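You operate a simulated robot arm through the tools that you are given. There is no shell and no other tool. Be economical: measure what you need, move in short steps, check, and stop when the job is done.

You run a simulated two-armed robot. Do the job below in one go: nothing can be reset, and whatever is moved stays where it is left.

TASK
Pick up the clear cartridge from the top of the glazing bench with one hand, pass it to the other hand and put it in the ar tray. Set down upright: clear cartridge.

It is judged by the outcome, as a careful person would: the job done as asked, and still so three seconds after it is handed in. It fails if anything else is knocked over, pushed out of place, dropped, spilled or broken.

THE ROBOT
Two 7-joint arms with two-finger parallel grippers on one trunk, on a base that drives. Base frame: it is fixed to the floor where the robot stands at the start and does not move with it; the origin is under the middle of the robot, x ahead of it, y to its left, z up; the surface under the hand at the start is at about z = 860. Units: mm, rad, N and s.
The left shoulder is at the start at [70, 177, 1021], the right one opposite. With the tool pointing down near the work surface each hand reaches from about 280 to 720 mm from the robot's upright axis, wherever it stands, measured 20 degrees to its own side. Places, roughly: tray (21x13 cm) [40, -2480, 800]. Payload 3.43 kg a hand.
The tool frame of a hand sits at the grasp point between the pads (the TCP): z along the fingers, y along the line on which they close. The tips reach 30 mm beyond it. Largest opening 94 mm; finger width 28, thickness 10; the body of the gripper, 50 by 96 mm, starts 55 mm behind the TCP.
Orientation is told as [roll, pitch, yaw] about the base's x, y, z axes, in that order, counted from this pose: with the fingers straight down and closing along the base's y, the tool's x points along the base's -x, its y along +y and its z along -z.

THE INTERFACE
- The arms move only by the tool send_rows. It takes "left_increments", "right_increments" or both (then of equal length, played together; a hand with none holds still); each is a list of rows, each a list of 3 entries, a list of its own where there are three numbers: the turn, a rotation vector about the tool's x, y, z in rad, then the shift along the tool's x, y, z in cm, then the finger opening in cm, from 0 to 9.4. In form: [[[wx, wy, wz], [tx, ty, tz], grip], ...]. A call has 1 to 8 rows; each row is the pose to reach, as a shift and turn from the pose commanded when the call began, along the tool's axes at that moment. Each row takes 0.2 s and may step no farther than 50 mm and 0.15 rad from the row before; otherwise, or with a gripper value out of range, the whole call is refused. A pose out of reach is approached as far as the arm can. The call stops where the force on the tool passes 40 N (or 10 N more than at its start, if that is more) or the arm is blocked; 0.2 s more then pass. The fingers move at their own pace (about 153 mm/s each) and stop on an object; they squeeze with about 38 N. The grip force told is the motor's: it shows also when the fingers shut on nothing. Time passes only in rows, and 0.2 s behind the last, so rows that repeat a pose let the fingers close. The reply holds the time, the measured pose of the TCP, the force on the tool along the base axes, the opening and the grip force, in the units named above and with some noise, with the torque about the TCP (base axes, N m) and any sound that the robot's microphone picked up.
- Cameras (640 x 400 px; columns grow to the right, rows downward): "scene" is now at [141.6, -17.3, 1351.1]; the picture's right is [-0.20, -0.98, 0.00], its down [-0.46, 0.09, -0.88] and it looks along [0.87, -0.18, -0.47] (base axes); focal length 252 px, centre (320, 200). "left" rides on the left gripper at [76, -14, -102] in its tool frame; the picture's right is [0.18, 0.98, 0.00], its down [-0.75, 0.14, -0.64] and it looks along [-0.63, 0.12, 0.77] (tool axes); focal length 243 px, centre (320, 200). "right" rides on the right gripper at [76, 14, -102] in its tool frame; the picture's right is [-0.18, 0.98, 0.00], its down [-0.75, -0.14, -0.64] and it looks along [-0.63, -0.12, 0.77] (tool axes); focal length 243 px, centre (320, 200). There is no depth. A picture from a camera that has moved, and an enlarged one, comes with that camera's place and axes in the base frame and with its lens.
- capture(camera): a new picture of that camera. It takes no simulated time.
- slide_trunk(by): slides the trunk up (or, below 0, down) by that many mm; the arms and the scene camera ride with it, the base frame stays. It gives what a move gives, with no picture.
- roll_base(legs): drives the robot by 1 to 6 legs, each [ahead, turn to the left] in mm and rad, along the robot's own axes; the way and the turn of a leg run together, so that a leg with both is an arc; at most 1500 mm and 3.142 rad a leg. The arms and the cameras ride along, it lands a little off, and it stops where it bumps. It gives what a move gives.
- aim_head(pan, tilt): turns the head with the scene camera to pan (to the left, within 1.501 rad either way) and tilt (down, from -0.506 to 1.204), counted from straight ahead of the robot. It gives what a move gives.
- inspect(camera, box): a new picture of the part [left, top, right, bottom] of that camera's present view, enlarged. It takes no simulated time.
- sign_off(): hands the job in; it is judged then, once.

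Go step by step. Nothing tells you exact positions but the pictures and the camera data: compare them with the known pose of the tool, close in by small moves and look again before you grip or let go. The budget is 120 turns and 88 pictures, counting those below and the enlarged ones. Unless the task says otherwise, let go and move clear before handing in, and close with one line.

The tools are called after ">>>" as name(argument=value, ...) on one line, values as JSON. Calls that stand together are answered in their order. send_rows: Moves the arms, as the interface text tells. Its arguments: {"type":"object","properties":{"left_increments":{"type":"array","items":{"type":"array"}},"right_increments":{"type":"array","items":{"type":"array"}}},"required":[]} The other tools are called the same way: slide_trunk (by) slides the trunk up or down; roll_base (legs) drives the base; aim_head (pan, tilt) turns the head that bears the scene camera; capture (camera) takes a picture; inspect (camera, box) takes an enlarged picture of a part of a camera's view; sign_off () hands the job in.

At the start:

```text
t: 0.0
left_eef_pos: [533.5, 246.1, 1108.5]
left_tool_rot: [0.001, 0.002, 0.0]
left_contact_force: [0.4, -0.2, 0.0]
left_ft_torque: [-0.03, 0.0, 0.0]
left_opening: 94.0
left_grip_force: 0.0
right_eef_pos: [319.6, -160.1, 1165.7]
right_tool_rot: [0.001, 0.002, 0.001]
right_contact_force: [1.3, -0.1, -0.4]
right_ft_torque: [-0.01, 0.02, 0.02]
right_opening: 93.8
right_grip_force: 0.1
trunk travel left (down, up): [-601.0, 239.0]
robot x, y, heading: [1.3, -0.6, 0.002]
head pan, tilt: [-0.202, 0.487]
```

scene: 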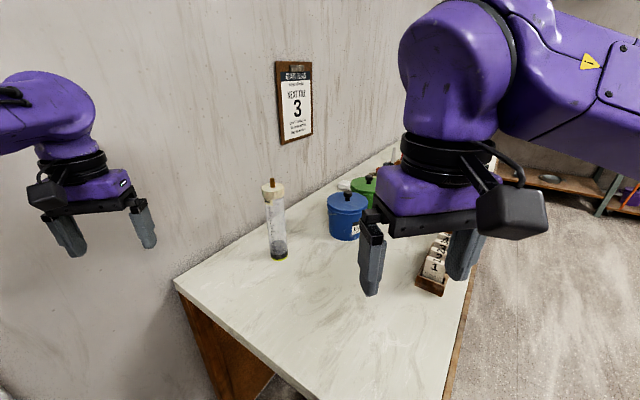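
right: 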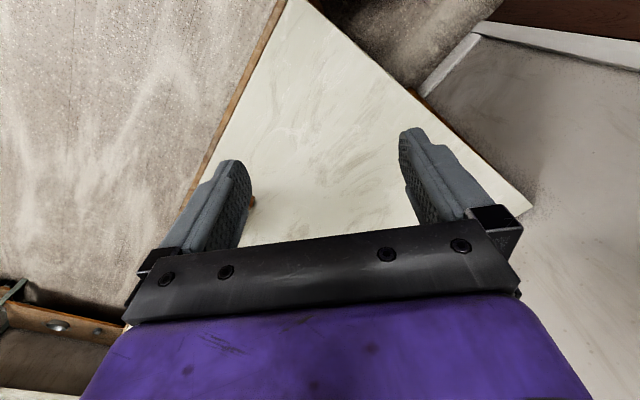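
left: 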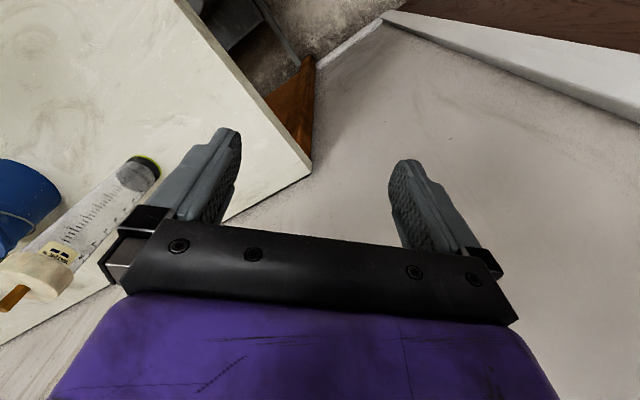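

The clear cartridge appears to stand on the bench at about [724, -15, 860], 240 mm tall. I'll look closer at it and toward the tray.

>>> inspect(camera="scene", box=[220, 140, 480, 300])

>>> aim_head(pan=-1.5, tilt=0.3)

>>> capture(camera="scene")

```text
2.46 times, centred on (350, 220) of scene
camera zoom: at [141.6, -17.3, 1351.1], right [-0.2, -0.98, 0.0], down [-0.46, 0.09, -0.88], along [0.87, -0.18, -0.47], focal length 620 px, centre (246, 151)
```

zoom: 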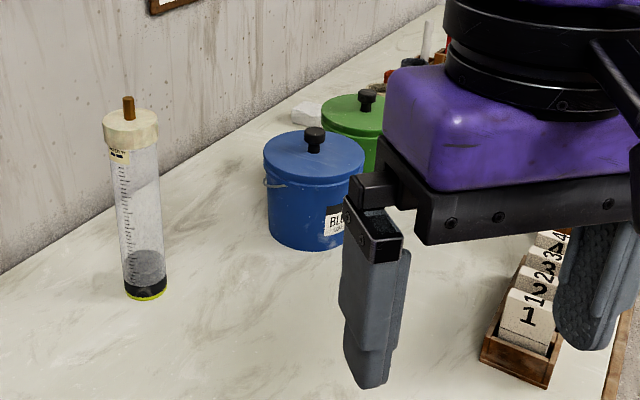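

```text
t: 1.5
left_eef_pos: [532.3, 246.9, 1108.4]
left_tool_rot: [-0.001, -0.001, -0.001]
left_contact_force: [-0.7, 0.5, -0.1]
left_ft_torque: [0.0, 0.02, 0.0]
left_opening: 94.1
left_grip_force: 0.0
right_eef_pos: [320.9, -160.6, 1166.4]
right_tool_rot: [0.001, 0.002, 0.001]
right_contact_force: [0.1, -0.1, 0.9]
right_ft_torque: [-0.02, 0.0, -0.03]
right_opening: 94.1
right_grip_force: 0.1
trunk travel left (down, up): [-601.0, 239.0]
robot x, y, heading: [1.1, 0.5, -0.002]
head pan, tilt: [-1.499, 0.3]
```

```text
83 pictures are left
camera scene: at [59.0, -92.2, 1368.4], right [-1.0, -0.07, 0.0], down [-0.02, 0.3, -0.96], along [0.07, -0.95, -0.3], focal length 252 px, centre (320, 200)
```

scene: 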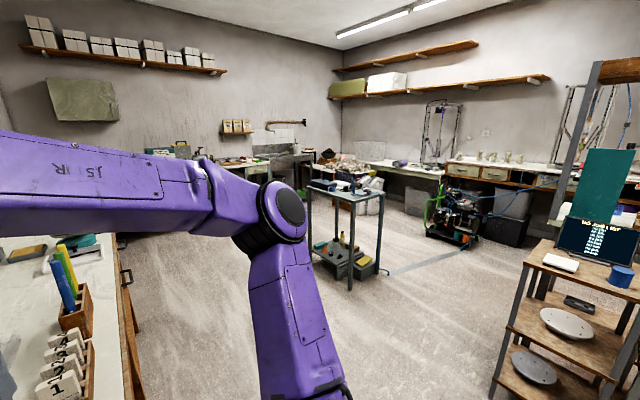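

>>> inspect(camera="scene", box=[280, 140, 410, 300])

>>> aim_head(pan=-0.1, tilt=0.6)

>>> capture(camera="scene")

```text
2.50 times, centred on (345, 220) of scene
camera zoom: at [59.0, -92.2, 1368.4], right [-1.0, -0.07, 0.0], down [-0.02, 0.3, -0.96], along [0.07, -0.95, -0.3], focal length 630 px, centre (258, 150)
```

zoom: 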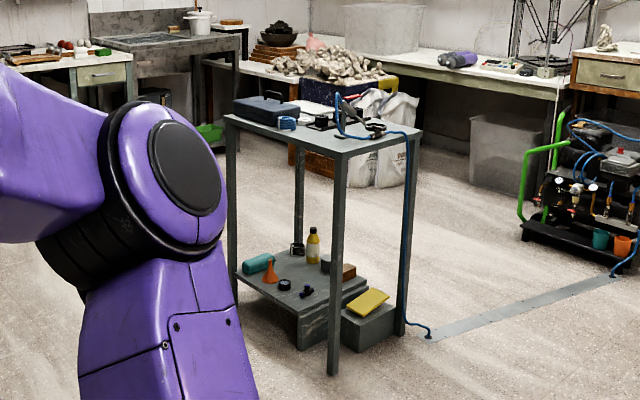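

```text
t: 3.0
left_eef_pos: [533.3, 247.5, 1108.2]
left_tool_rot: [0.0, 0.0, 0.002]
left_contact_force: [0.4, -0.2, -0.7]
left_ft_torque: [0.0, -0.02, 0.01]
left_opening: 94.2
left_grip_force: 0.1
right_eef_pos: [321.0, -160.3, 1165.2]
right_tool_rot: [0.001, 0.002, 0.001]
right_contact_force: [-0.1, 0.1, -0.3]
right_ft_torque: [0.0, 0.03, 0.02]
right_opening: 94.0
right_grip_force: 0.1
trunk travel left (down, up): [-601.0, 239.0]
robot x, y, heading: [0.5, -1.6, -0.001]
head pan, tilt: [-0.099, 0.6]
```

```text
81 pictures are left
camera scene: at [140.2, -7.9, 1340.9], right [-0.1, -0.99, 0.0], down [-0.56, 0.06, -0.83], along [0.82, -0.08, -0.56], focal length 252 px, centre (320, 200)
```

scene: 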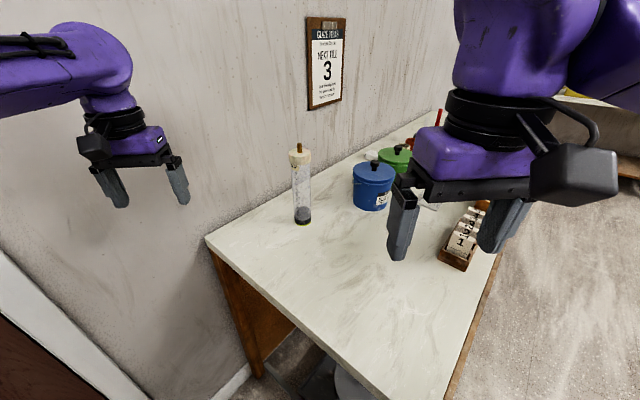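

The cartridge is confirmed at about [740, -13], and the tray is on the trolley far to the right. I'll pick with the left hand nearly horizontal on the tube, so the right hand can take the cap from above later. First I pitch the left hand.

>>> send_rows(left_increments=[[[0, -0.15, 0], [0, 0, 0], 9.4], [[0, -0.3, 0], [0, 0, 0], 9.4], [[0, -0.45, 0], [0, 0, 0], 9.4], [[0, -0.6, 0], [0, 0, 0], 9.4], [[0, -0.75, 0], [0, 0, 0], 9.4], [[0, -0.9, 0], [0, 0, 0], 9.4], [[0, -1.05, 0], [0, 0, 0], 9.4], [[0, -1.2, 0], [0, 0, 0], 9.4]])

>>> send_rows(left_increments=[[[0.14, 0, 0.054], [0, 0, 0], 9.4], [[0.28, 0, 0.109], [0, 0, 0], 9.4], [[0.28, 0, 0.109], [0, 0, 0], 9.4]])

>>> capture(camera="left")

>>> capture(camera="scene")

```text
t: 4.8
left_eef_pos: [532.6, 247.0, 1106.9]
left_tool_rot: [-0.008, -1.2, 0.008]
left_contact_force: [0.1, 0.4, 0.9]
left_ft_torque: [-0.01, 0.01, 0.01]
left_opening: 94.5
left_grip_force: 0.0
right_eef_pos: [321.1, -159.2, 1165.3]
right_tool_rot: [0.001, 0.002, 0.0]
right_contact_force: [0.0, 1.2, -0.4]
right_ft_torque: [-0.02, 0.0, -0.01]
right_opening: 94.0
right_grip_force: 0.0
trunk travel left (down, up): [-601.0, 239.0]
robot x, y, heading: [0.4, 1.1, -0.004]
head pan, tilt: [-0.099, 0.6]
```

```text
t: 5.6
left_eef_pos: [532.8, 246.5, 1108.7]
left_tool_rot: [0.002, -1.201, -0.304]
left_contact_force: [-0.6, 0.3, 0.7]
left_ft_torque: [-0.01, -0.02, -0.01]
left_opening: 94.0
left_grip_force: 0.1
right_eef_pos: [320.0, -160.8, 1165.8]
right_tool_rot: [0.004, 0.003, 0.001]
right_contact_force: [-0.1, -1.0, -0.4]
right_ft_torque: [-0.01, -0.01, 0.03]
right_opening: 94.1
right_grip_force: 0.1
trunk travel left (down, up): [-601.0, 239.0]
robot x, y, heading: [-1.1, -1.6, 0.004]
head pan, tilt: [-0.099, 0.6]
```

```text
80 pictures are left
camera left: at [411.9, 269.0, 1075.5], right [0.23, 0.96, -0.17], down [-0.27, 0.23, 0.93], along [0.94, -0.17, 0.31], focal length 243 px, centre (320, 200)
```

left: 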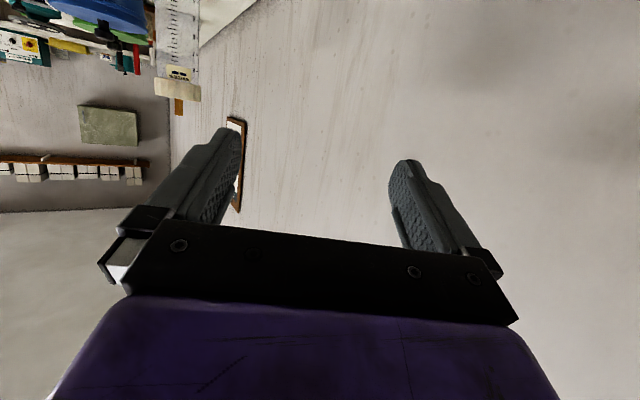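

```text
79 pictures are left
camera scene: at [140.1, -8.6, 1340.9], right [-0.1, -0.99, 0.0], down [-0.56, 0.06, -0.83], along [0.82, -0.08, -0.56], focal length 252 px, centre (320, 200)
```

scene: 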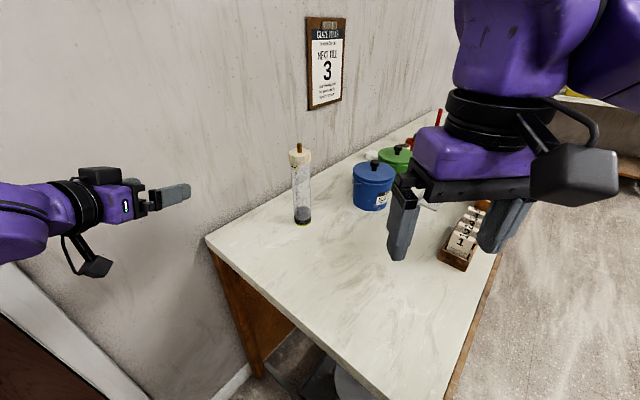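

>>> send_rows(left_increments=[[[0, 0, 0], [1.24, -2.69, 2.64], 9.4], [[0, 0, 0], [2.49, -5.39, 5.29], 9.4], [[0, 0, 0], [3.73, -8.08, 7.93], 9.4], [[0, 0, 0], [4.97, -10.77, 10.57], 9.4], [[0, 0, 0], [6.21, -13.46, 13.21], 9.4], [[0, 0, 0], [7.46, -16.16, 15.86], 9.4], [[0, 0, 0], [8.7, -18.85, 18.5], 9.4], [[0, 0, 0], [8.7, -18.85, 18.5], 9.4]])

>>> capture(camera="left")

>>> capture(camera="scene")

```text
t: 7.4
left_eef_pos: [613.0, 25.9, 956.8]
left_tool_rot: [-0.002, -1.201, -0.3]
left_contact_force: [0.0, 0.1, 0.1]
left_ft_torque: [-0.01, -0.02, -0.01]
left_opening: 94.3
left_grip_force: 0.1
right_eef_pos: [319.7, -159.9, 1166.0]
right_tool_rot: [0.001, 0.001, 0.0]
right_contact_force: [-0.1, 0.3, 0.1]
right_ft_torque: [0.02, 0.01, 0.01]
right_opening: 94.2
right_grip_force: 0.1
trunk travel left (down, up): [-601.0, 239.0]
robot x, y, heading: [-3.5, 0.8, 0.002]
head pan, tilt: [-0.099, 0.6]
```

```text
78 pictures are left
camera left: at [492.4, 48.1, 923.4], right [0.23, 0.96, -0.17], down [-0.27, 0.23, 0.93], along [0.94, -0.17, 0.31], focal length 243 px, centre (320, 200)
```

left: 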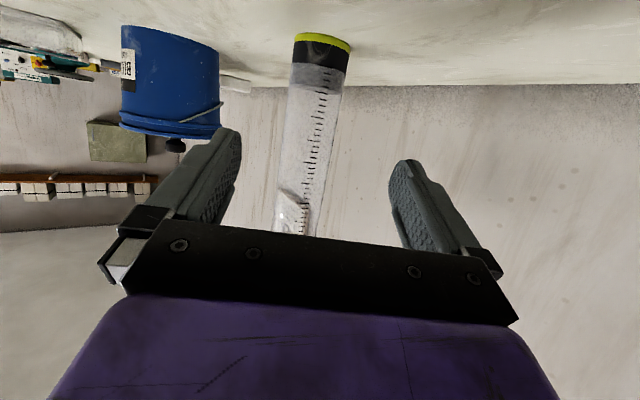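

```text
77 pictures are left
camera scene: at [139.4, -7.0, 1341.0], right [-0.1, -1.0, 0.0], down [-0.56, 0.06, -0.83], along [0.82, -0.08, -0.56], focal length 252 px, centre (320, 200)
```

scene: 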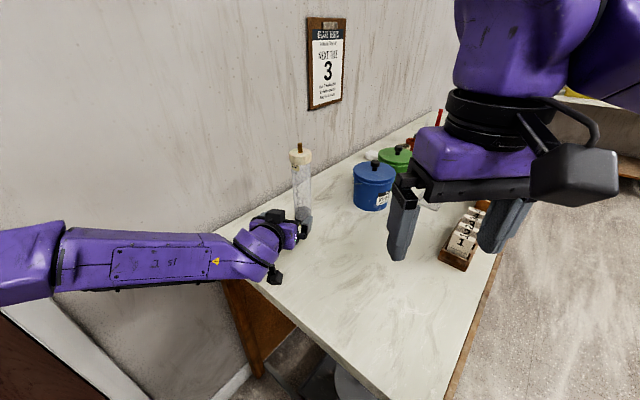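

>>> send_rows(left_increments=[[[0, 0, 0], [-1.14, -0.5, 2.9], 9.4], [[0, 0, 0], [-2.28, -0.5, 5.85], 9.4], [[0, 0, 0], [-3.42, -0.5, 8.8], 9.4], [[0, 0, 0], [-4.0, -0.5, 10.3], 9.4], [[0, 0, 0], [-4.0, -0.5, 10.3], 9.4]])

>>> capture(camera="left")

>>> capture(camera="scene")

```text
t: 8.6
left_eef_pos: [715.9, -13.5, 957.2]
left_tool_rot: [0.001, -1.201, -0.3]
left_contact_force: [0.8, -0.4, -0.1]
left_ft_torque: [0.0, -0.01, -0.02]
left_opening: 94.3
left_grip_force: 0.1
right_eef_pos: [321.1, -160.0, 1165.5]
right_tool_rot: [0.002, 0.001, 0.0]
right_contact_force: [-0.5, 0.1, 0.2]
right_ft_torque: [0.01, 0.01, 0.02]
right_opening: 93.8
right_grip_force: 0.2
trunk travel left (down, up): [-601.0, 239.0]
robot x, y, heading: [1.1, 0.3, 0.001]
head pan, tilt: [-0.099, 0.6]
```

```text
76 pictures are left
camera left: at [594.8, 10.6, 923.4], right [0.23, 0.96, -0.17], down [-0.27, 0.23, 0.94], along [0.94, -0.17, 0.31], focal length 243 px, centre (320, 200)
```

left: 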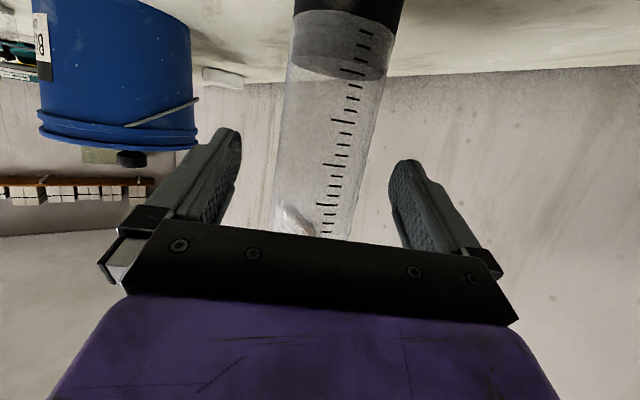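

```text
75 pictures are left
camera scene: at [140.0, -7.6, 1340.9], right [-0.1, -1.0, 0.0], down [-0.56, 0.06, -0.83], along [0.82, -0.08, -0.56], focal length 252 px, centre (320, 200)
```

scene: 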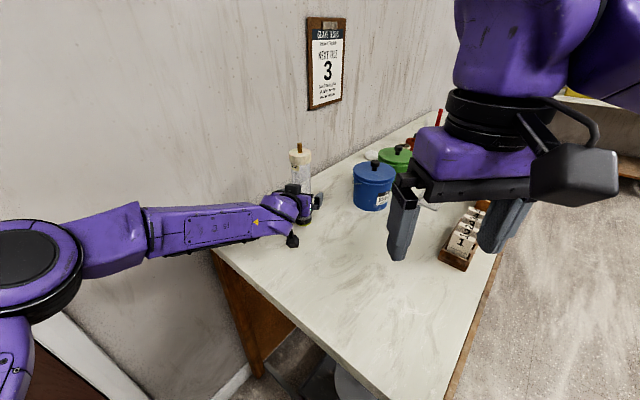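

>>> send_rows(left_increments=[[[0, 0, 0], [-0.58, 0.2, 1.49], 9.4], [[0, 0, 0], [-0.58, 0.2, 1.49], 4.0], [[0, 0, 0], [-0.58, 0.2, 1.49], 2.0], [[0, 0, 0], [-0.58, 0.2, 1.49], 2.0]])

>>> capture(camera="left")

```text
t: 9.6
left_eef_pos: [733.7, -16.6, 957.6]
left_tool_rot: [0.001, -1.197, -0.302]
left_contact_force: [1.3, 0.5, -0.2]
left_ft_torque: [0.0, 0.03, -0.01]
left_opening: 53.2
left_grip_force: 38.4
right_eef_pos: [321.8, -159.3, 1165.2]
right_tool_rot: [0.004, 0.003, 0.0]
right_contact_force: [-0.7, -0.4, 0.3]
right_ft_torque: [-0.02, 0.04, 0.0]
right_opening: 94.2
right_grip_force: 0.1
trunk travel left (down, up): [-601.0, 239.0]
robot x, y, heading: [-0.6, 0.4, 0.001]
head pan, tilt: [-0.099, 0.6]
```

```text
74 pictures are left
camera left: at [611.9, 6.6, 924.3], right [0.23, 0.96, -0.17], down [-0.27, 0.23, 0.94], along [0.94, -0.17, 0.31], focal length 243 px, centre (320, 200)
```

left: 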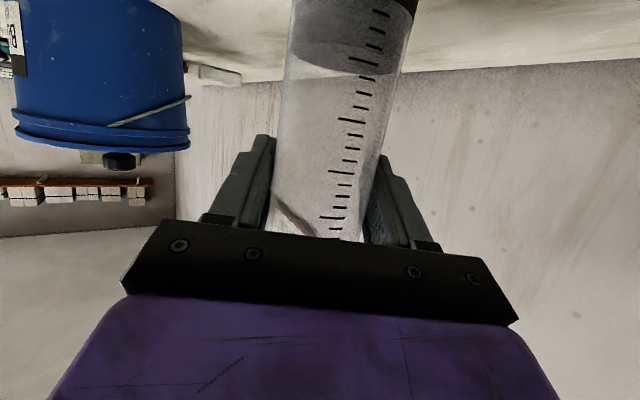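

>>> send_rows(left_increments=[[[0, 0, 0], [-0.93, 0, -0.36], 2.0], [[0, 0, 0], [-2.8, 0, -1.09], 2.0], [[0, 0, 0], [-5.59, 0, -2.17], 2.0], [[0, 0, 0], [-9.32, 0, -3.62], 2.0], [[0, 0, 0], [-9.32, 0, -3.62], 2.0]])

>>> capture(camera="scene")

```text
t: 10.8
left_eef_pos: [732.9, -15.6, 1061.2]
left_tool_rot: [-0.001, -1.199, -0.3]
left_contact_force: [1.0, 0.0, -1.2]
left_ft_torque: [0.0, 0.01, 0.03]
left_opening: 53.2
left_grip_force: 37.6
right_eef_pos: [321.9, -160.5, 1164.8]
right_tool_rot: [0.003, 0.001, -0.002]
right_contact_force: [0.5, -0.5, -0.9]
right_ft_torque: [0.0, -0.04, 0.0]
right_opening: 94.1
right_grip_force: 0.1
trunk travel left (down, up): [-601.0, 239.0]
robot x, y, heading: [-1.0, -1.7, 0.004]
head pan, tilt: [-0.099, 0.6]
```

```text
73 pictures are left
camera scene: at [141.5, -7.4, 1340.7], right [-0.1, -1.0, 0.0], down [-0.56, 0.06, -0.82], along [0.82, -0.08, -0.57], focal length 252 px, centre (320, 200)
```

scene: 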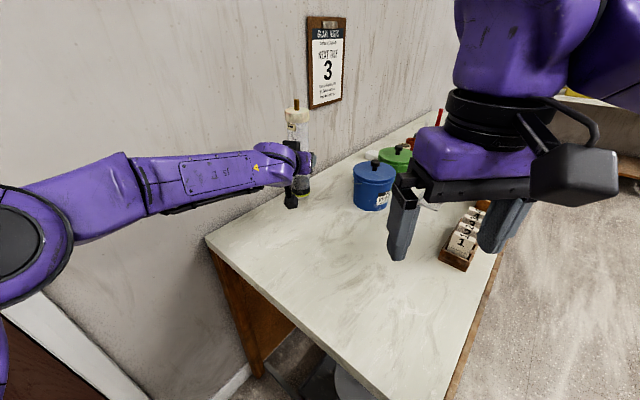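

>>> send_rows(left_increments=[[[0, 0, 0], [1.87, -0.95, -2.94], 2.0], [[0, 0, 0], [3.75, -1.91, -5.88], 2.0], [[0, 0, 0], [5.62, -2.86, -8.82], 2.0], [[0, 0, 0], [7.5, -3.81, -11.76], 2.0], [[0, 0, 0], [9.37, -4.77, -14.7], 2.0], [[0, 0, 0], [11.25, -5.72, -17.64], 2.0], [[0, 0, 0], [11.25, -5.72, -17.64], 2.0]])

>>> capture(camera="scene")

>>> capture(camera="right")

```text
t: 12.4
left_eef_pos: [519.1, -5.7, 1019.7]
left_tool_rot: [-0.001, -1.199, -0.301]
left_contact_force: [-0.2, -1.0, -1.0]
left_ft_torque: [0.0, 0.0, -0.02]
left_opening: 53.4
left_grip_force: 38.0
right_eef_pos: [320.9, -159.0, 1165.4]
right_tool_rot: [0.001, 0.001, 0.0]
right_contact_force: [0.5, -0.6, -0.3]
right_ft_torque: [0.01, -0.02, 0.04]
right_opening: 94.2
right_grip_force: 0.1
trunk travel left (down, up): [-601.0, 239.0]
robot x, y, heading: [-2.7, 2.3, -0.001]
head pan, tilt: [-0.099, 0.6]
```

```text
72 pictures are left
camera scene: at [141.1, -7.8, 1340.8], right [-0.1, -1.0, 0.0], down [-0.56, 0.06, -0.82], along [0.82, -0.08, -0.57], focal length 252 px, centre (320, 200)
```

scene: 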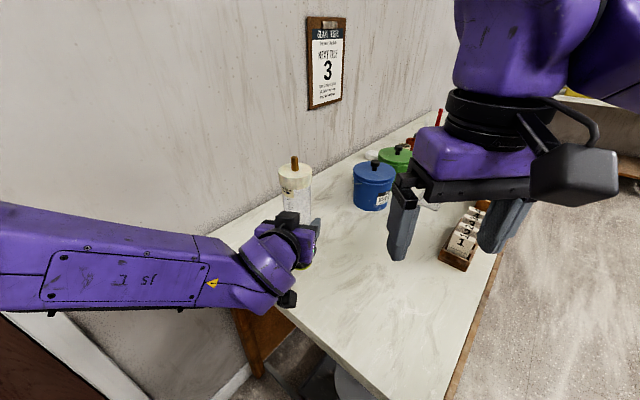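

```text
71 pictures are left
camera right: at [244.8, -146.7, 1268.5], right [0.18, 0.98, 0.0], down [0.75, -0.14, 0.64], along [0.63, -0.12, -0.77], focal length 243 px, centre (320, 200)
```

right: 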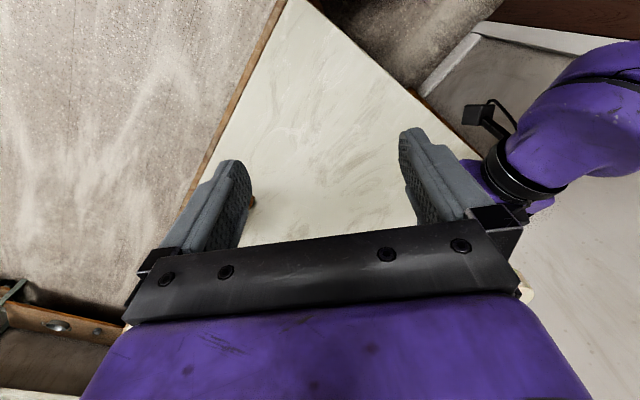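

>>> send_rows(right_increments=[[[0, 0, 0], [0, 0, -3.3], 9.4], [[0, 0, 0], [0, 0, -6.8], 9.4], [[0, 0, 0], [-3.3, 2.55, -6.8], 9.4], [[0, 0, 0], [-6.6, 5.1, -6.8], 9.4], [[0, 0, 0], [-9.9, 7.65, -6.8], 9.4], [[0, 0, 0], [-13.2, 10.2, -6.8], 9.4], [[0, 0, 0], [-16.5, 12.75, -6.8], 9.4], [[0, 0, 0], [-19.8, 15.3, -6.8], 9.4]])

>>> capture(camera="scene")

>>> capture(camera="right")

```text
t: 14.2
left_eef_pos: [520.3, -5.8, 1019.2]
left_tool_rot: [0.001, -1.2, -0.301]
left_contact_force: [0.2, 0.4, -0.7]
left_ft_torque: [0.0, -0.02, 0.0]
left_opening: 53.3
left_grip_force: 38.3
right_eef_pos: [442.0, -38.9, 1197.2]
right_tool_rot: [0.064, -0.016, -0.065]
right_contact_force: [-0.4, -0.1, 0.3]
right_ft_torque: [0.0, -0.03, -0.01]
right_opening: 94.1
right_grip_force: 0.0
right hand out of reach, approached as far as the arm can: row 1, 2, 3, 4, 5, 6, 7, 8
trunk travel left (down, up): [-601.0, 239.0]
robot x, y, heading: [-0.4, 3.1, 0.003]
head pan, tilt: [-0.099, 0.6]
```

```text
70 pictures are left
camera scene: at [141.2, -7.5, 1340.8], right [-0.1, -1.0, 0.0], down [-0.56, 0.06, -0.82], along [0.82, -0.08, -0.57], focal length 252 px, centre (320, 200)
```

scene: 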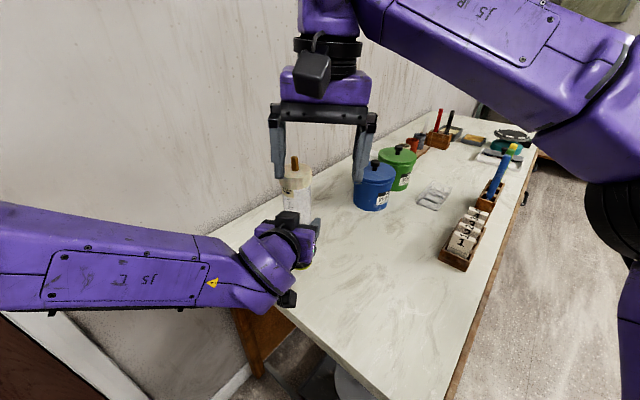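

```text
69 pictures are left
camera right: at [363.7, -26.0, 1299.4], right [0.25, 0.97, 0.07], down [0.73, -0.23, 0.64], along [0.64, -0.11, -0.76], focal length 243 px, centre (320, 200)
```

right: 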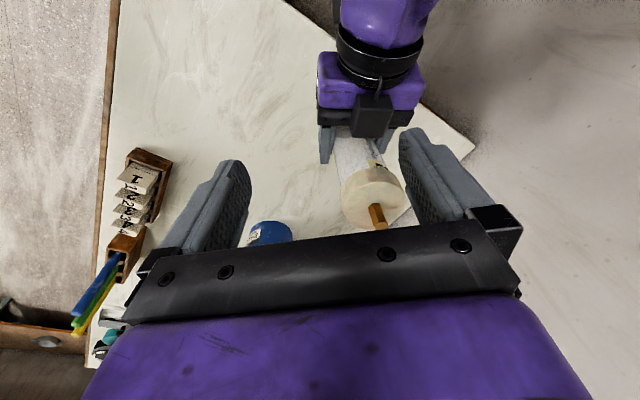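

>>> send_rows(right_increments=[[[0, 0, 0], [3.3, -2.5, 0], 9.4], [[0, 0, 0], [6.6, -5.1, 0], 9.4], [[0, 0, 0], [9.9, -7.6, 2], 9.4], [[0, 0, 0], [13.2, -10, 5], 9.4], [[0, 0, 0], [13.2, -10, 5], 9.4]])

```text
refused: row 4 steps farther than a row can; nothing moved
```

>>> send_rows(right_increments=[[[0, 0, 0], [3.3, -2.5, 0], 9.4], [[0, 0, 0], [6.6, -5.1, 0], 9.4], [[0, 0, 0], [9.9, -7.6, 2], 9.4], [[0, 0, 0], [13.0, -10, 4], 9.4], [[0, 0, 0], [13.0, -10, 5], 9.4]])

```text
t: 15.4
left_eef_pos: [519.0, -5.1, 1018.7]
left_tool_rot: [-0.002, -1.198, -0.298]
left_contact_force: [0.3, -0.6, -1.3]
left_ft_torque: [-0.01, 0.0, -0.03]
left_opening: 53.4
left_grip_force: 38.5
right_eef_pos: [300.7, -126.7, 1138.1]
right_tool_rot: [0.063, -0.015, -0.068]
right_contact_force: [-0.3, -0.5, -0.2]
right_ft_torque: [-0.01, -0.01, 0.0]
right_opening: 93.7
right_grip_force: 0.0
trunk travel left (down, up): [-601.0, 239.0]
robot x, y, heading: [1.2, 0.2, 0.002]
head pan, tilt: [-0.099, 0.6]
```

>>> slide_trunk(by=170)

>>> send_rows(left_increments=[[[0, 0, 0], [3.73, 0, 1.45], 2.0], [[0, 0, 0], [7.46, 0, 2.9], 2.0], [[0, 0, 0], [11.18, 0, 4.34], 2.0], [[0, 0, 0], [14.9, 0, 5.8], 2.0], [[0, 0, 0], [14.9, 0, 5.8], 2.0]])

>>> capture(camera="scene")

```text
t: 17.3
left_eef_pos: [519.6, -6.5, 1189.4]
left_tool_rot: [0.001, -1.2, -0.303]
left_contact_force: [1.4, 0.3, -1.5]
left_ft_torque: [0.01, 0.02, -0.01]
left_opening: 53.3
left_grip_force: 37.8
right_eef_pos: [301.0, -127.1, 1307.4]
right_tool_rot: [0.065, -0.016, -0.067]
right_contact_force: [-0.3, -0.8, -1.2]
right_ft_torque: [-0.01, 0.01, 0.0]
right_opening: 94.1
right_grip_force: 0.1
trunk travel left (down, up): [-771.0, 69.0]
robot x, y, heading: [1.3, 1.6, 0.002]
head pan, tilt: [-0.099, 0.6]
```

```text
t: 18.5
left_eef_pos: [519.4, -6.0, 1029.7]
left_tool_rot: [0.001, -1.201, -0.303]
left_contact_force: [-0.3, 0.1, -1.4]
left_ft_torque: [0.0, 0.04, 0.0]
left_opening: 53.2
left_grip_force: 37.6
right_eef_pos: [299.5, -127.8, 1308.1]
right_tool_rot: [0.067, -0.015, -0.067]
right_contact_force: [-0.1, 0.3, 0.1]
right_ft_torque: [0.01, 0.0, 0.02]
right_opening: 93.8
right_grip_force: 0.1
trunk travel left (down, up): [-771.0, 69.0]
robot x, y, heading: [2.7, 1.5, 0.001]
head pan, tilt: [-0.099, 0.6]
```

```text
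68 pictures are left
camera scene: at [139.7, -8.0, 1511.0], right [-0.1, -1.0, 0.0], down [-0.56, 0.06, -0.83], along [0.82, -0.08, -0.56], focal length 252 px, centre (320, 200)
```

scene: 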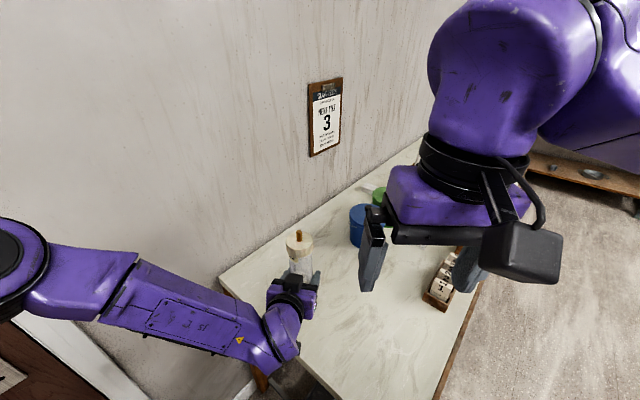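

>>> send_rows(right_increments=[[[0.065, 0.016, -0.067], [0, 0, 0], 9.4], [[0.065, 0.016, -0.067], [0, 0, 0], 9.4]])

>>> send_rows(right_increments=[[[0, 0, 0], [-3.3, 1.73, 0], 9.4], [[0, 0, 0], [-6.6, 3.5, 1], 9.4], [[0, 0, 0], [-9.9, 5.2, 2.0], 9.4], [[0, 0, 0], [-13.2, 6.9, 3], 9.4], [[0, 0, 0], [-16.5, 8.6, 4.5], 9.4], [[0, 0, 0], [-19.8, 10.4, 6], 9.4], [[0, 0, 0], [-21.9, 12.1, 6.5], 9.4], [[0, 0, 0], [-21.9, 12.1, 6.5], 9.4]])

>>> capture(camera="scene")

>>> capture(camera="right")

```text
t: 19.1
left_eef_pos: [520.1, -6.3, 1030.3]
left_tool_rot: [0.002, -1.199, -0.302]
left_contact_force: [-0.6, -0.4, -1.3]
left_ft_torque: [0.03, 0.01, 0.03]
left_opening: 53.4
left_grip_force: 38.1
right_eef_pos: [298.6, -128.8, 1308.6]
right_tool_rot: [-0.001, -0.003, 0.0]
right_contact_force: [0.4, -0.3, -0.2]
right_ft_torque: [0.0, 0.03, -0.02]
right_opening: 94.0
right_grip_force: 0.2
trunk travel left (down, up): [-771.0, 69.0]
robot x, y, heading: [-1.4, 2.2, 0.006]
head pan, tilt: [-0.099, 0.6]
```

```text
t: 20.9
left_eef_pos: [519.9, -7.2, 1030.4]
left_tool_rot: [0.003, -1.201, -0.302]
left_contact_force: [-0.1, -0.2, -1.4]
left_ft_torque: [-0.01, -0.03, 0.03]
left_opening: 53.0
left_grip_force: 37.7
right_eef_pos: [518.9, -5.2, 1242.4]
right_tool_rot: [0.0, -0.001, 0.001]
right_contact_force: [-0.4, -0.2, 0.5]
right_ft_torque: [0.0, 0.0, -0.03]
right_opening: 94.0
right_grip_force: 0.0
trunk travel left (down, up): [-771.0, 69.0]
robot x, y, heading: [1.8, -0.5, -0.002]
head pan, tilt: [-0.099, 0.6]
```

```text
67 pictures are left
camera scene: at [139.8, -8.7, 1510.9], right [-0.1, -1.0, 0.0], down [-0.56, 0.06, -0.83], along [0.82, -0.08, -0.56], focal length 252 px, centre (320, 200)
```

scene: 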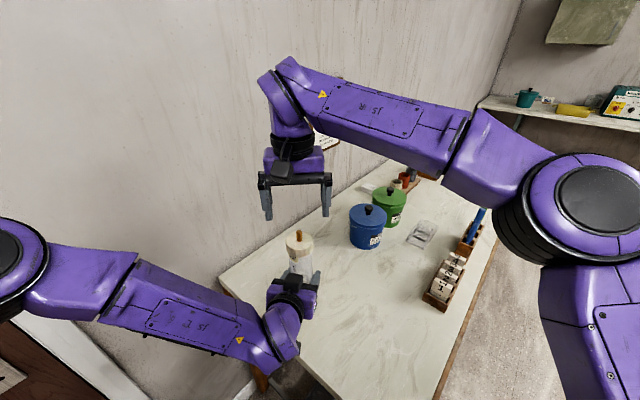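

```text
66 pictures are left
camera right: at [441.0, 8.9, 1344.9], right [0.18, 0.98, 0.0], down [0.75, -0.14, 0.64], along [0.63, -0.12, -0.77], focal length 243 px, centre (320, 200)
```

right: 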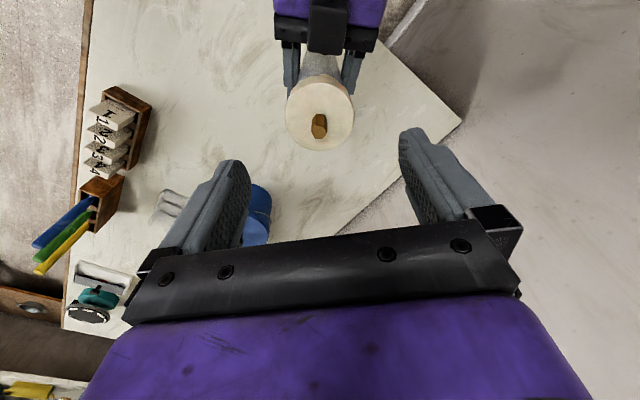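

>>> send_rows(right_increments=[[[0, 0, 0], [0.2, 0, 3], 9.4], [[0, 0, 0], [0.4, 0, 6], 9.4], [[0, 0, 0], [0.4, 0, 8], 9.4], [[0, 0, 0], [0.4, 0, 9.3], 9.4], [[0, 0, 0], [0.4, 0, 9.3], 9.4]])

>>> capture(camera="right")

>>> inspect(camera="scene", box=[220, 170, 380, 330])

```text
t: 22.1
left_eef_pos: [520.9, -5.9, 1031.0]
left_tool_rot: [0.003, -1.2, -0.3]
left_contact_force: [0.3, 0.1, -1.7]
left_ft_torque: [0.0, 0.01, 0.0]
left_opening: 53.2
left_grip_force: 38.4
right_eef_pos: [515.1, -5.6, 1148.6]
right_tool_rot: [-0.003, -0.001, 0.005]
right_contact_force: [-0.2, -0.8, -0.4]
right_ft_torque: [0.06, -0.01, 0.0]
right_opening: 94.0
right_grip_force: 0.1
trunk travel left (down, up): [-771.0, 69.0]
robot x, y, heading: [-1.0, -0.9, -0.001]
head pan, tilt: [-0.099, 0.6]
```

```text
65 pictures are left
camera right: at [436.9, 8.1, 1251.9], right [0.18, 0.98, 0.0], down [0.75, -0.14, 0.64], along [0.63, -0.12, -0.77], focal length 243 px, centre (320, 200)
```

right: 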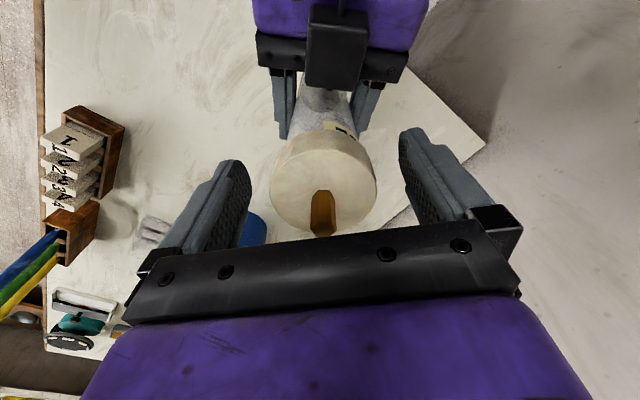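

```text
2.50 times, centred on (300, 250) of scene
camera zoom: at [140.2, -7.8, 1510.9], right [-0.1, -1.0, 0.0], down [-0.56, 0.06, -0.83], along [0.82, -0.08, -0.57], focal length 630 px, centre (370, 75)
```

zoom: 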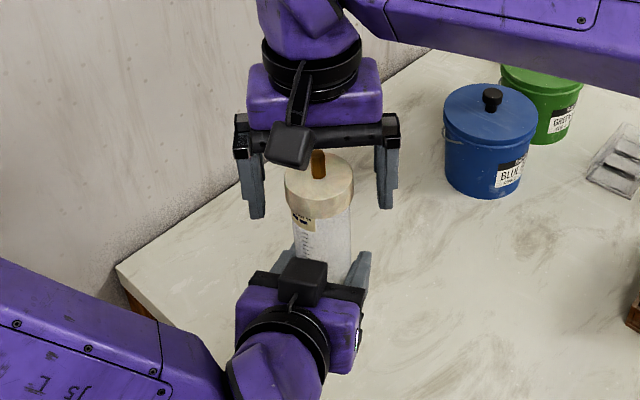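

>>> send_rows(right_increments=[[[0, 0, 0], [0.6, 0.1, 0], 9.4], [[0, 0, 0], [0.6, 0.1, 0], 7], [[0, 0, 0], [0.6, 0.1, 0], 4], [[0, 0, 0], [0.6, 0.1, 0], 3], [[0, 0, 0], [0.6, 0.1, 0], 3]])

>>> capture(camera="right")

```text
t: 23.3
left_eef_pos: [520.4, -5.3, 1029.6]
left_tool_rot: [0.001, -1.2, -0.302]
left_contact_force: [1.1, -3.4, -1.4]
left_ft_torque: [0.42, 0.03, 0.05]
left_opening: 53.5
left_grip_force: 37.8
right_eef_pos: [509.6, -5.4, 1150.4]
right_tool_rot: [-0.002, -0.002, 0.0]
right_contact_force: [-0.7, 4.0, 0.0]
right_ft_torque: [0.05, 0.0, 0.04]
right_opening: 57.3
right_grip_force: 38.0
trunk travel left (down, up): [-771.0, 69.0]
robot x, y, heading: [4.5, 1.8, 0.002]
head pan, tilt: [-0.099, 0.6]
```

```text
63 pictures are left
camera right: at [432.1, 8.7, 1252.8], right [0.18, 0.98, 0.0], down [0.75, -0.14, 0.64], along [0.63, -0.12, -0.77], focal length 243 px, centre (320, 200)
```

right: 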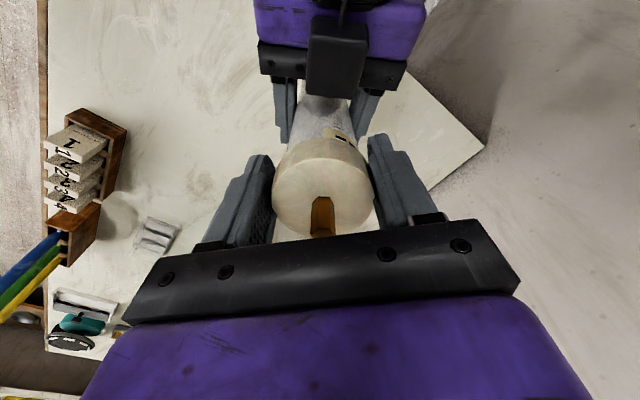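

>>> send_rows(left_increments=[[[0, 0, 0], [0, 0, 0], 7], [[0, 0, 0], [0, 0, 0], 9.4], [[0, 0, 0], [0.36, 0, -0.93], 9.4], [[0, 0, 0], [1.45, 0, -3.73], 9.4], [[0, 0, 0], [2.9, 0, -7.46], 9.4], [[0, 0, 0], [4.34, 0, -11.2], 9.4], [[0, 0, 0], [4.34, 0, -11.2], 9.4]])

>>> capture(camera="right")

>>> capture(camera="scene")

>>> capture(camera="left")

```text
t: 24.9
left_eef_pos: [408.0, 28.1, 1028.8]
left_tool_rot: [0.002, -1.198, -0.303]
left_contact_force: [0.9, -0.5, 0.1]
left_ft_torque: [-0.04, 0.04, 0.01]
left_opening: 93.9
left_grip_force: 0.0
left hand out of reach, approached as far as the arm can: row 6, 7
right_eef_pos: [509.5, -5.2, 1148.5]
right_tool_rot: [-0.002, -0.001, -0.001]
right_contact_force: [0.3, 0.5, -1.7]
right_ft_torque: [0.0, -0.02, 0.0]
right_opening: 57.5
right_grip_force: 37.8
trunk travel left (down, up): [-771.0, 69.0]
robot x, y, heading: [0.6, 1.5, -0.004]
head pan, tilt: [-0.099, 0.6]
```

```text
62 pictures are left
camera right: at [432.6, 8.3, 1252.5], right [0.18, 0.98, 0.0], down [0.75, -0.14, 0.64], along [0.63, -0.12, -0.77], focal length 243 px, centre (320, 200)
```

right: 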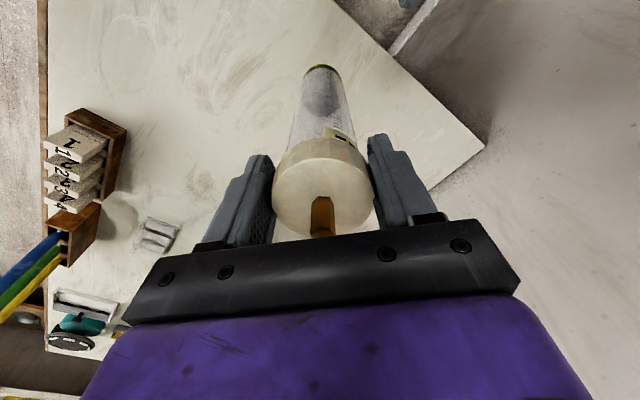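

```text
61 pictures are left
camera scene: at [141.0, -8.1, 1510.8], right [-0.1, -1.0, 0.0], down [-0.56, 0.06, -0.82], along [0.82, -0.08, -0.57], focal length 252 px, centre (320, 200)
```

scene: 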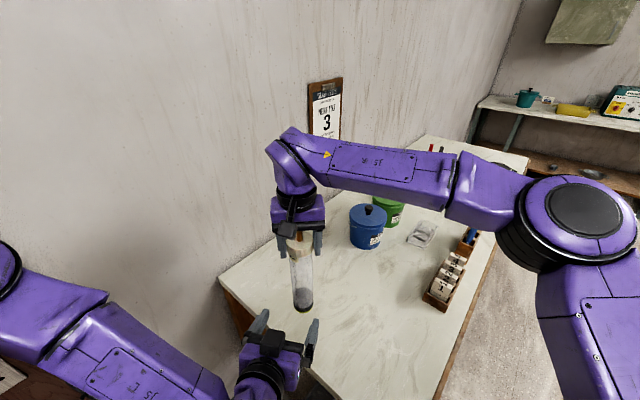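

```text
60 pictures are left
camera left: at [287.0, 51.8, 995.1], right [0.23, 0.96, -0.17], down [-0.27, 0.23, 0.94], along [0.94, -0.17, 0.31], focal length 243 px, centre (320, 200)
```

left: 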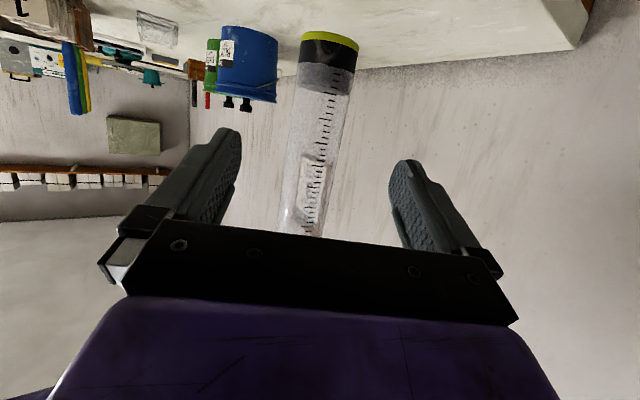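

Handover worked: the right hand holds the cartridge by the cap. Next I stow both arms for driving.

>>> send_rows(right_increments=[[[0, 0, 0], [0, -3, -2], 3], [[0, 0, 0], [0, -7, -4], 3], [[0, 0, 0], [0, -11, -6], 3], [[0, 0, 0], [1, -15, -8], 3], [[0, 0, 0], [5, -16, -10], 3], [[0, 0, 0], [9, -16, -12], 3], [[0, 0, 0], [13, -16, -14], 3], [[0, 0, 0], [16.5, -16, -15], 3]])

>>> send_rows(left_increments=[[[-0.14, 0, -0.054], [-1.5, 2, 0], 9.4], [[-0.28, 0, -0.109], [-3, 5, 0], 9.4], [[-0.28, 0, -0.109], [-4, 9, 0], 9.4], [[-0.28, 0, -0.109], [-5, 13, 0], 9.4], [[-0.28, 0, -0.109], [-7, 17, 0], 9.4], [[-0.28, 0, -0.109], [-9, 21, 0], 9.4], [[-0.28, 0, -0.109], [-11, 23, 0], 9.4]])

>>> send_rows(left_increments=[[[0, 0.15, 0], [0, 0, 0], 9.4], [[0, 0.3, 0], [0, 0, 0], 9.4], [[0, 0.45, 0], [0, 0, 0], 9.4], [[0, 0.6, 0], [0, 0, 0], 9.4], [[0, 0.75, 0], [0, 0, 0], 9.4], [[0, 0.9, 0], [0, 0, 0], 9.4], [[0, 1.05, 0], [0, 0, 0], 9.4], [[0, 1.2, 0], [0, 0, 0], 9.4]])

>>> capture(camera="scene")

>>> capture(camera="right")

```text
t: 26.7
left_eef_pos: [406.2, 27.8, 1029.2]
left_tool_rot: [0.003, -1.2, -0.302]
left_contact_force: [-0.5, 0.3, -0.4]
left_ft_torque: [0.0, -0.01, 0.01]
left_opening: 94.1
left_grip_force: 0.1
right_eef_pos: [342.0, -163.9, 1300.1]
right_tool_rot: [-0.002, -0.003, 0.002]
right_contact_force: [0.4, -0.1, -1.5]
right_ft_torque: [0.02, 0.01, 0.03]
right_opening: 57.7
right_grip_force: 38.5
trunk travel left (down, up): [-771.0, 69.0]
robot x, y, heading: [-5.4, 2.8, -0.004]
head pan, tilt: [-0.099, 0.6]
```

```text
t: 28.3
left_eef_pos: [518.6, 239.2, 1129.2]
left_tool_rot: [-0.002, -1.2, 0.001]
left_contact_force: [0.0, 0.5, 0.2]
left_ft_torque: [0.02, -0.02, 0.02]
left_opening: 94.1
left_grip_force: 0.1
left hand out of reach, approached as far as the arm can: row 3, 4, 5
right_eef_pos: [345.5, -163.6, 1298.6]
right_tool_rot: [-0.001, -0.002, 0.003]
right_contact_force: [0.5, 0.4, -1.6]
right_ft_torque: [-0.01, 0.03, 0.02]
right_opening: 57.4
right_grip_force: 38.3
trunk travel left (down, up): [-771.0, 69.0]
robot x, y, heading: [-1.1, 2.9, 0.0]
head pan, tilt: [-0.099, 0.6]
```

```text
t: 30.1
left_eef_pos: [515.0, 235.2, 1129.8]
left_tool_rot: [0.002, 0.003, -0.002]
left_contact_force: [0.0, -1.0, 0.2]
left_ft_torque: [-0.01, 0.02, 0.03]
left_opening: 94.1
left_grip_force: 0.1
right_eef_pos: [346.7, -165.3, 1298.1]
right_tool_rot: [0.0, 0.0, 0.001]
right_contact_force: [-0.3, -0.4, -1.8]
right_ft_torque: [0.01, 0.04, 0.0]
right_opening: 57.5
right_grip_force: 37.7
trunk travel left (down, up): [-771.0, 69.0]
robot x, y, heading: [1.2, 4.9, -0.001]
head pan, tilt: [-0.099, 0.6]
```

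```text
59 pictures are left
camera scene: at [142.1, -8.7, 1510.7], right [-0.1, -0.99, 0.0], down [-0.56, 0.06, -0.82], along [0.82, -0.08, -0.57], focal length 252 px, centre (320, 200)
```

scene: 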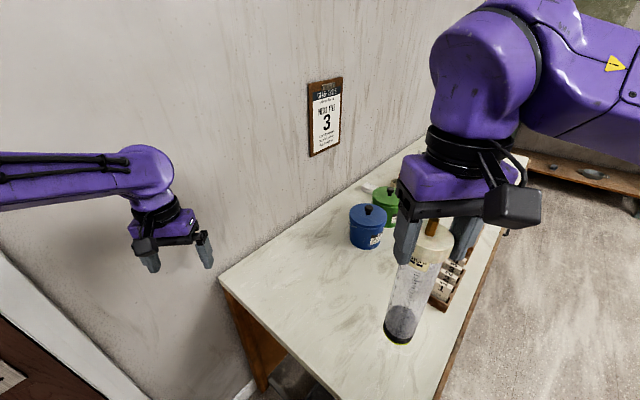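

```text
58 pictures are left
camera right: at [270.1, -151.4, 1401.3], right [0.18, 0.98, 0.0], down [0.75, -0.14, 0.64], along [0.63, -0.12, -0.77], focal length 243 px, centre (320, 200)
```

right: 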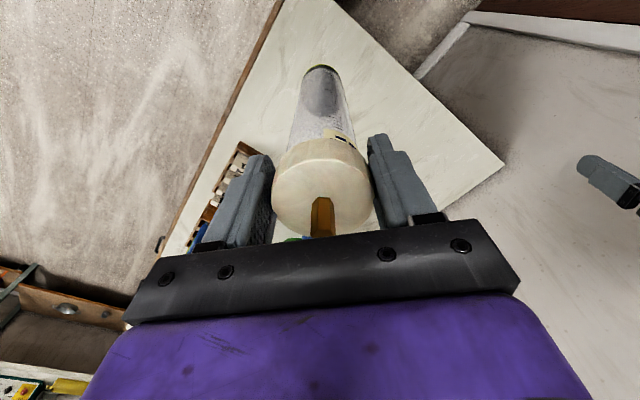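

>>> send_rows(left_increments=[[[0, 0, 0], [3.5, 0.3, -2.4], 9.4], [[0, 0, 0], [7, 0.6, -4.8], 9.4], [[0, 0, 0], [10.5, 0.9, -7.2], 9.4], [[0, 0, 0], [14, 1.2, -9.6], 9.4], [[0, 0, 0], [17.5, 1.5, -12], 9.4], [[0, 0, 0], [17.5, 1.5, -12], 9.4]])

>>> roll_base(legs=[[0, -0.8], [0, -0.7]])

>>> aim_head(pan=0, tilt=0.35)

>>> capture(camera="scene")

```text
t: 31.5
left_eef_pos: [339.1, 253.3, 1250.8]
left_tool_rot: [0.001, 0.001, 0.0]
left_contact_force: [0.0, 0.1, -0.2]
left_ft_torque: [0.02, -0.01, 0.03]
left_opening: 93.8
left_grip_force: 0.1
right_eef_pos: [346.0, -164.2, 1299.7]
right_tool_rot: [-0.002, -0.002, 0.001]
right_contact_force: [0.7, 0.2, -0.9]
right_ft_torque: [0.01, 0.02, 0.01]
right_opening: 57.5
right_grip_force: 37.5
trunk travel left (down, up): [-771.0, 69.0]
robot x, y, heading: [-0.9, 3.7, 0.003]
head pan, tilt: [-0.099, 0.6]
```

```text
t: 35.9
left_eef_pos: [273.1, -321.8, 1252.1]
left_tool_rot: [0.0, 0.0, -1.505]
left_contact_force: [-0.6, -0.2, 0.7]
left_ft_torque: [0.03, 0.01, -0.02]
left_opening: 93.7
left_grip_force: 0.0
right_eef_pos: [-141.7, -355.2, 1298.9]
right_tool_rot: [-0.002, -0.001, -1.502]
right_contact_force: [0.6, -0.7, -2.1]
right_ft_torque: [0.02, 0.0, -0.02]
right_opening: 57.4
right_grip_force: 38.5
trunk travel left (down, up): [-771.0, 69.0]
robot x, y, heading: [-1.5, -2.6, -1.503]
head pan, tilt: [-0.099, 0.6]
```

```text
t: 36.7
left_eef_pos: [272.7, -321.2, 1251.8]
left_tool_rot: [0.0, 0.002, -1.505]
left_contact_force: [0.8, 0.3, 0.2]
left_ft_torque: [-0.02, -0.01, -0.02]
left_opening: 94.0
left_grip_force: 0.1
right_eef_pos: [-141.5, -355.0, 1300.0]
right_tool_rot: [-0.002, -0.001, -1.503]
right_contact_force: [0.4, -0.7, -1.0]
right_ft_torque: [0.02, 0.03, 0.02]
right_opening: 57.5
right_grip_force: 38.3
trunk travel left (down, up): [-771.0, 69.0]
robot x, y, heading: [-3.0, 0.7, -1.507]
head pan, tilt: [0.0, 0.351]
```

```text
57 pictures are left
camera scene: at [11.4, -142.1, 1533.6], right [-1.0, -0.07, 0.0], down [-0.02, 0.34, -0.94], along [0.06, -0.94, -0.34], focal length 252 px, centre (320, 200)
```

scene: 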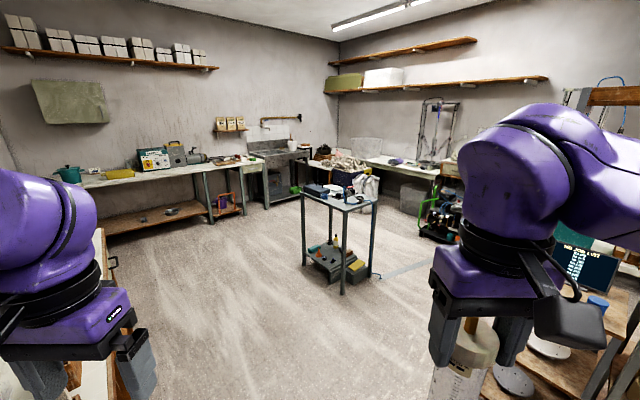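

>>> inspect(camera="scene", box=[270, 150, 430, 250])

>>> inspect(camera="scene", box=[110, 120, 430, 320])

```text
4.00 times, centred on (350, 200) of scene
camera zoom: at [11.4, -142.1, 1533.6], right [-1.0, -0.07, 0.0], down [-0.02, 0.34, -0.94], along [0.06, -0.94, -0.34], focal length 1007 px, centre (200, 200)
```

zoom: 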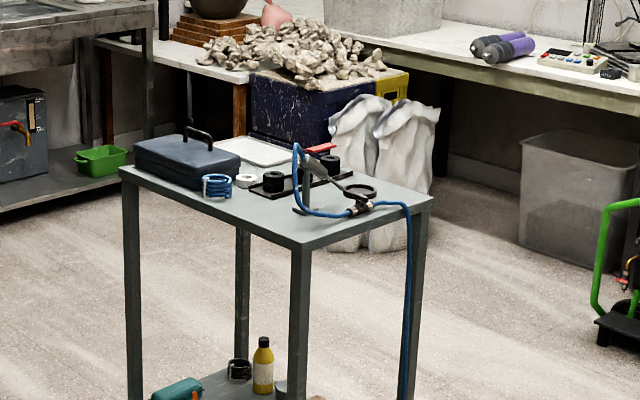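

```text
2.00 times, centred on (270, 220) of scene
camera zoom: at [11.4, -142.1, 1533.6], right [-1.0, -0.07, 0.0], down [-0.02, 0.34, -0.94], along [0.06, -0.94, -0.34], focal length 504 px, centre (420, 160)
```

zoom: 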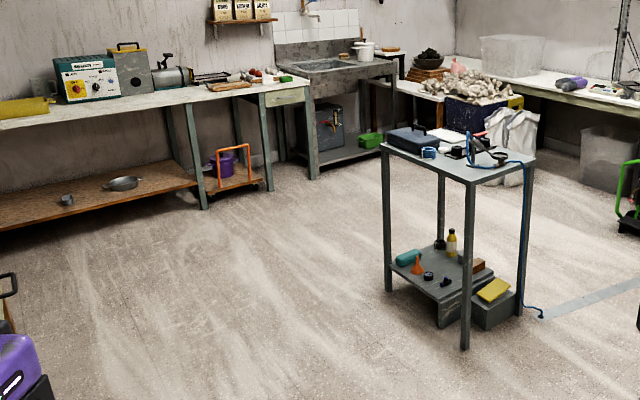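

>>> roll_base(legs=[[1000, 0], [0, 0.443], [1500, 0], [330, 0], [0, -1.93]])

>>> aim_head(pan=-0.1, tilt=0.6)

>>> capture(camera="scene")

```text
t: 38.4
left_eef_pos: [293.6, -381.8, 1251.4]
left_tool_rot: [-0.007, -0.006, -1.453]
left_contact_force: [0.0, 0.4, -0.2]
left_ft_torque: [0.01, 0.02, 0.0]
left_opening: 93.8
left_grip_force: 0.0
right_eef_pos: [-118.4, -437.7, 1299.8]
right_tool_rot: [-0.008, -0.003, -1.45]
right_contact_force: [-0.2, -0.4, -1.7]
right_ft_torque: [0.03, 0.02, 0.0]
right_opening: 57.6
right_grip_force: 38.3
trunk travel left (down, up): [-771.0, 69.0]
robot x, y, heading: [-22.9, -80.4, -1.31]
head pan, tilt: [0.0, 0.351]
stopped in leg 1: the robot was blocked; the commanded pose is now the measured one
```

```text
t: 39.1
left_eef_pos: [288.5, -384.6, 1252.6]
left_tool_rot: [-0.001, -0.006, -1.45]
left_contact_force: [-0.4, -0.3, 0.2]
left_ft_torque: [0.03, -0.03, 0.0]
left_opening: 94.0
left_grip_force: 0.1
right_eef_pos: [-123.4, -439.2, 1297.4]
right_tool_rot: [-0.003, -0.003, -1.45]
right_contact_force: [-0.6, 0.1, -1.3]
right_ft_torque: [0.03, -0.01, -0.01]
right_opening: 57.8
right_grip_force: 38.2
trunk travel left (down, up): [-771.0, 69.0]
robot x, y, heading: [-19.3, -81.9, -1.304]
head pan, tilt: [-0.099, 0.6]
```

```text
54 pictures are left
camera scene: at [5.5, -216.2, 1510.8], right [-0.99, -0.16, 0.0], down [-0.09, 0.56, -0.82], along [0.13, -0.81, -0.57], focal length 252 px, centre (320, 200)
```

scene: 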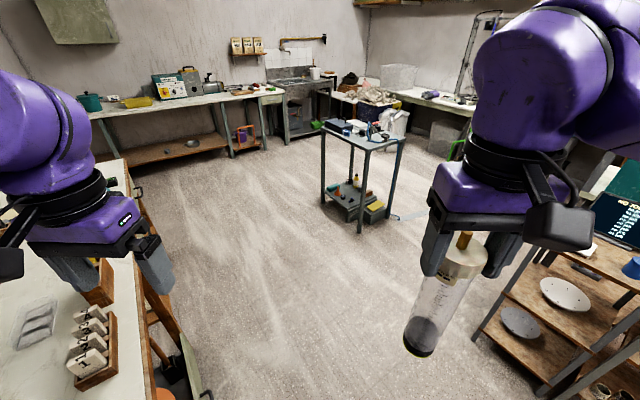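

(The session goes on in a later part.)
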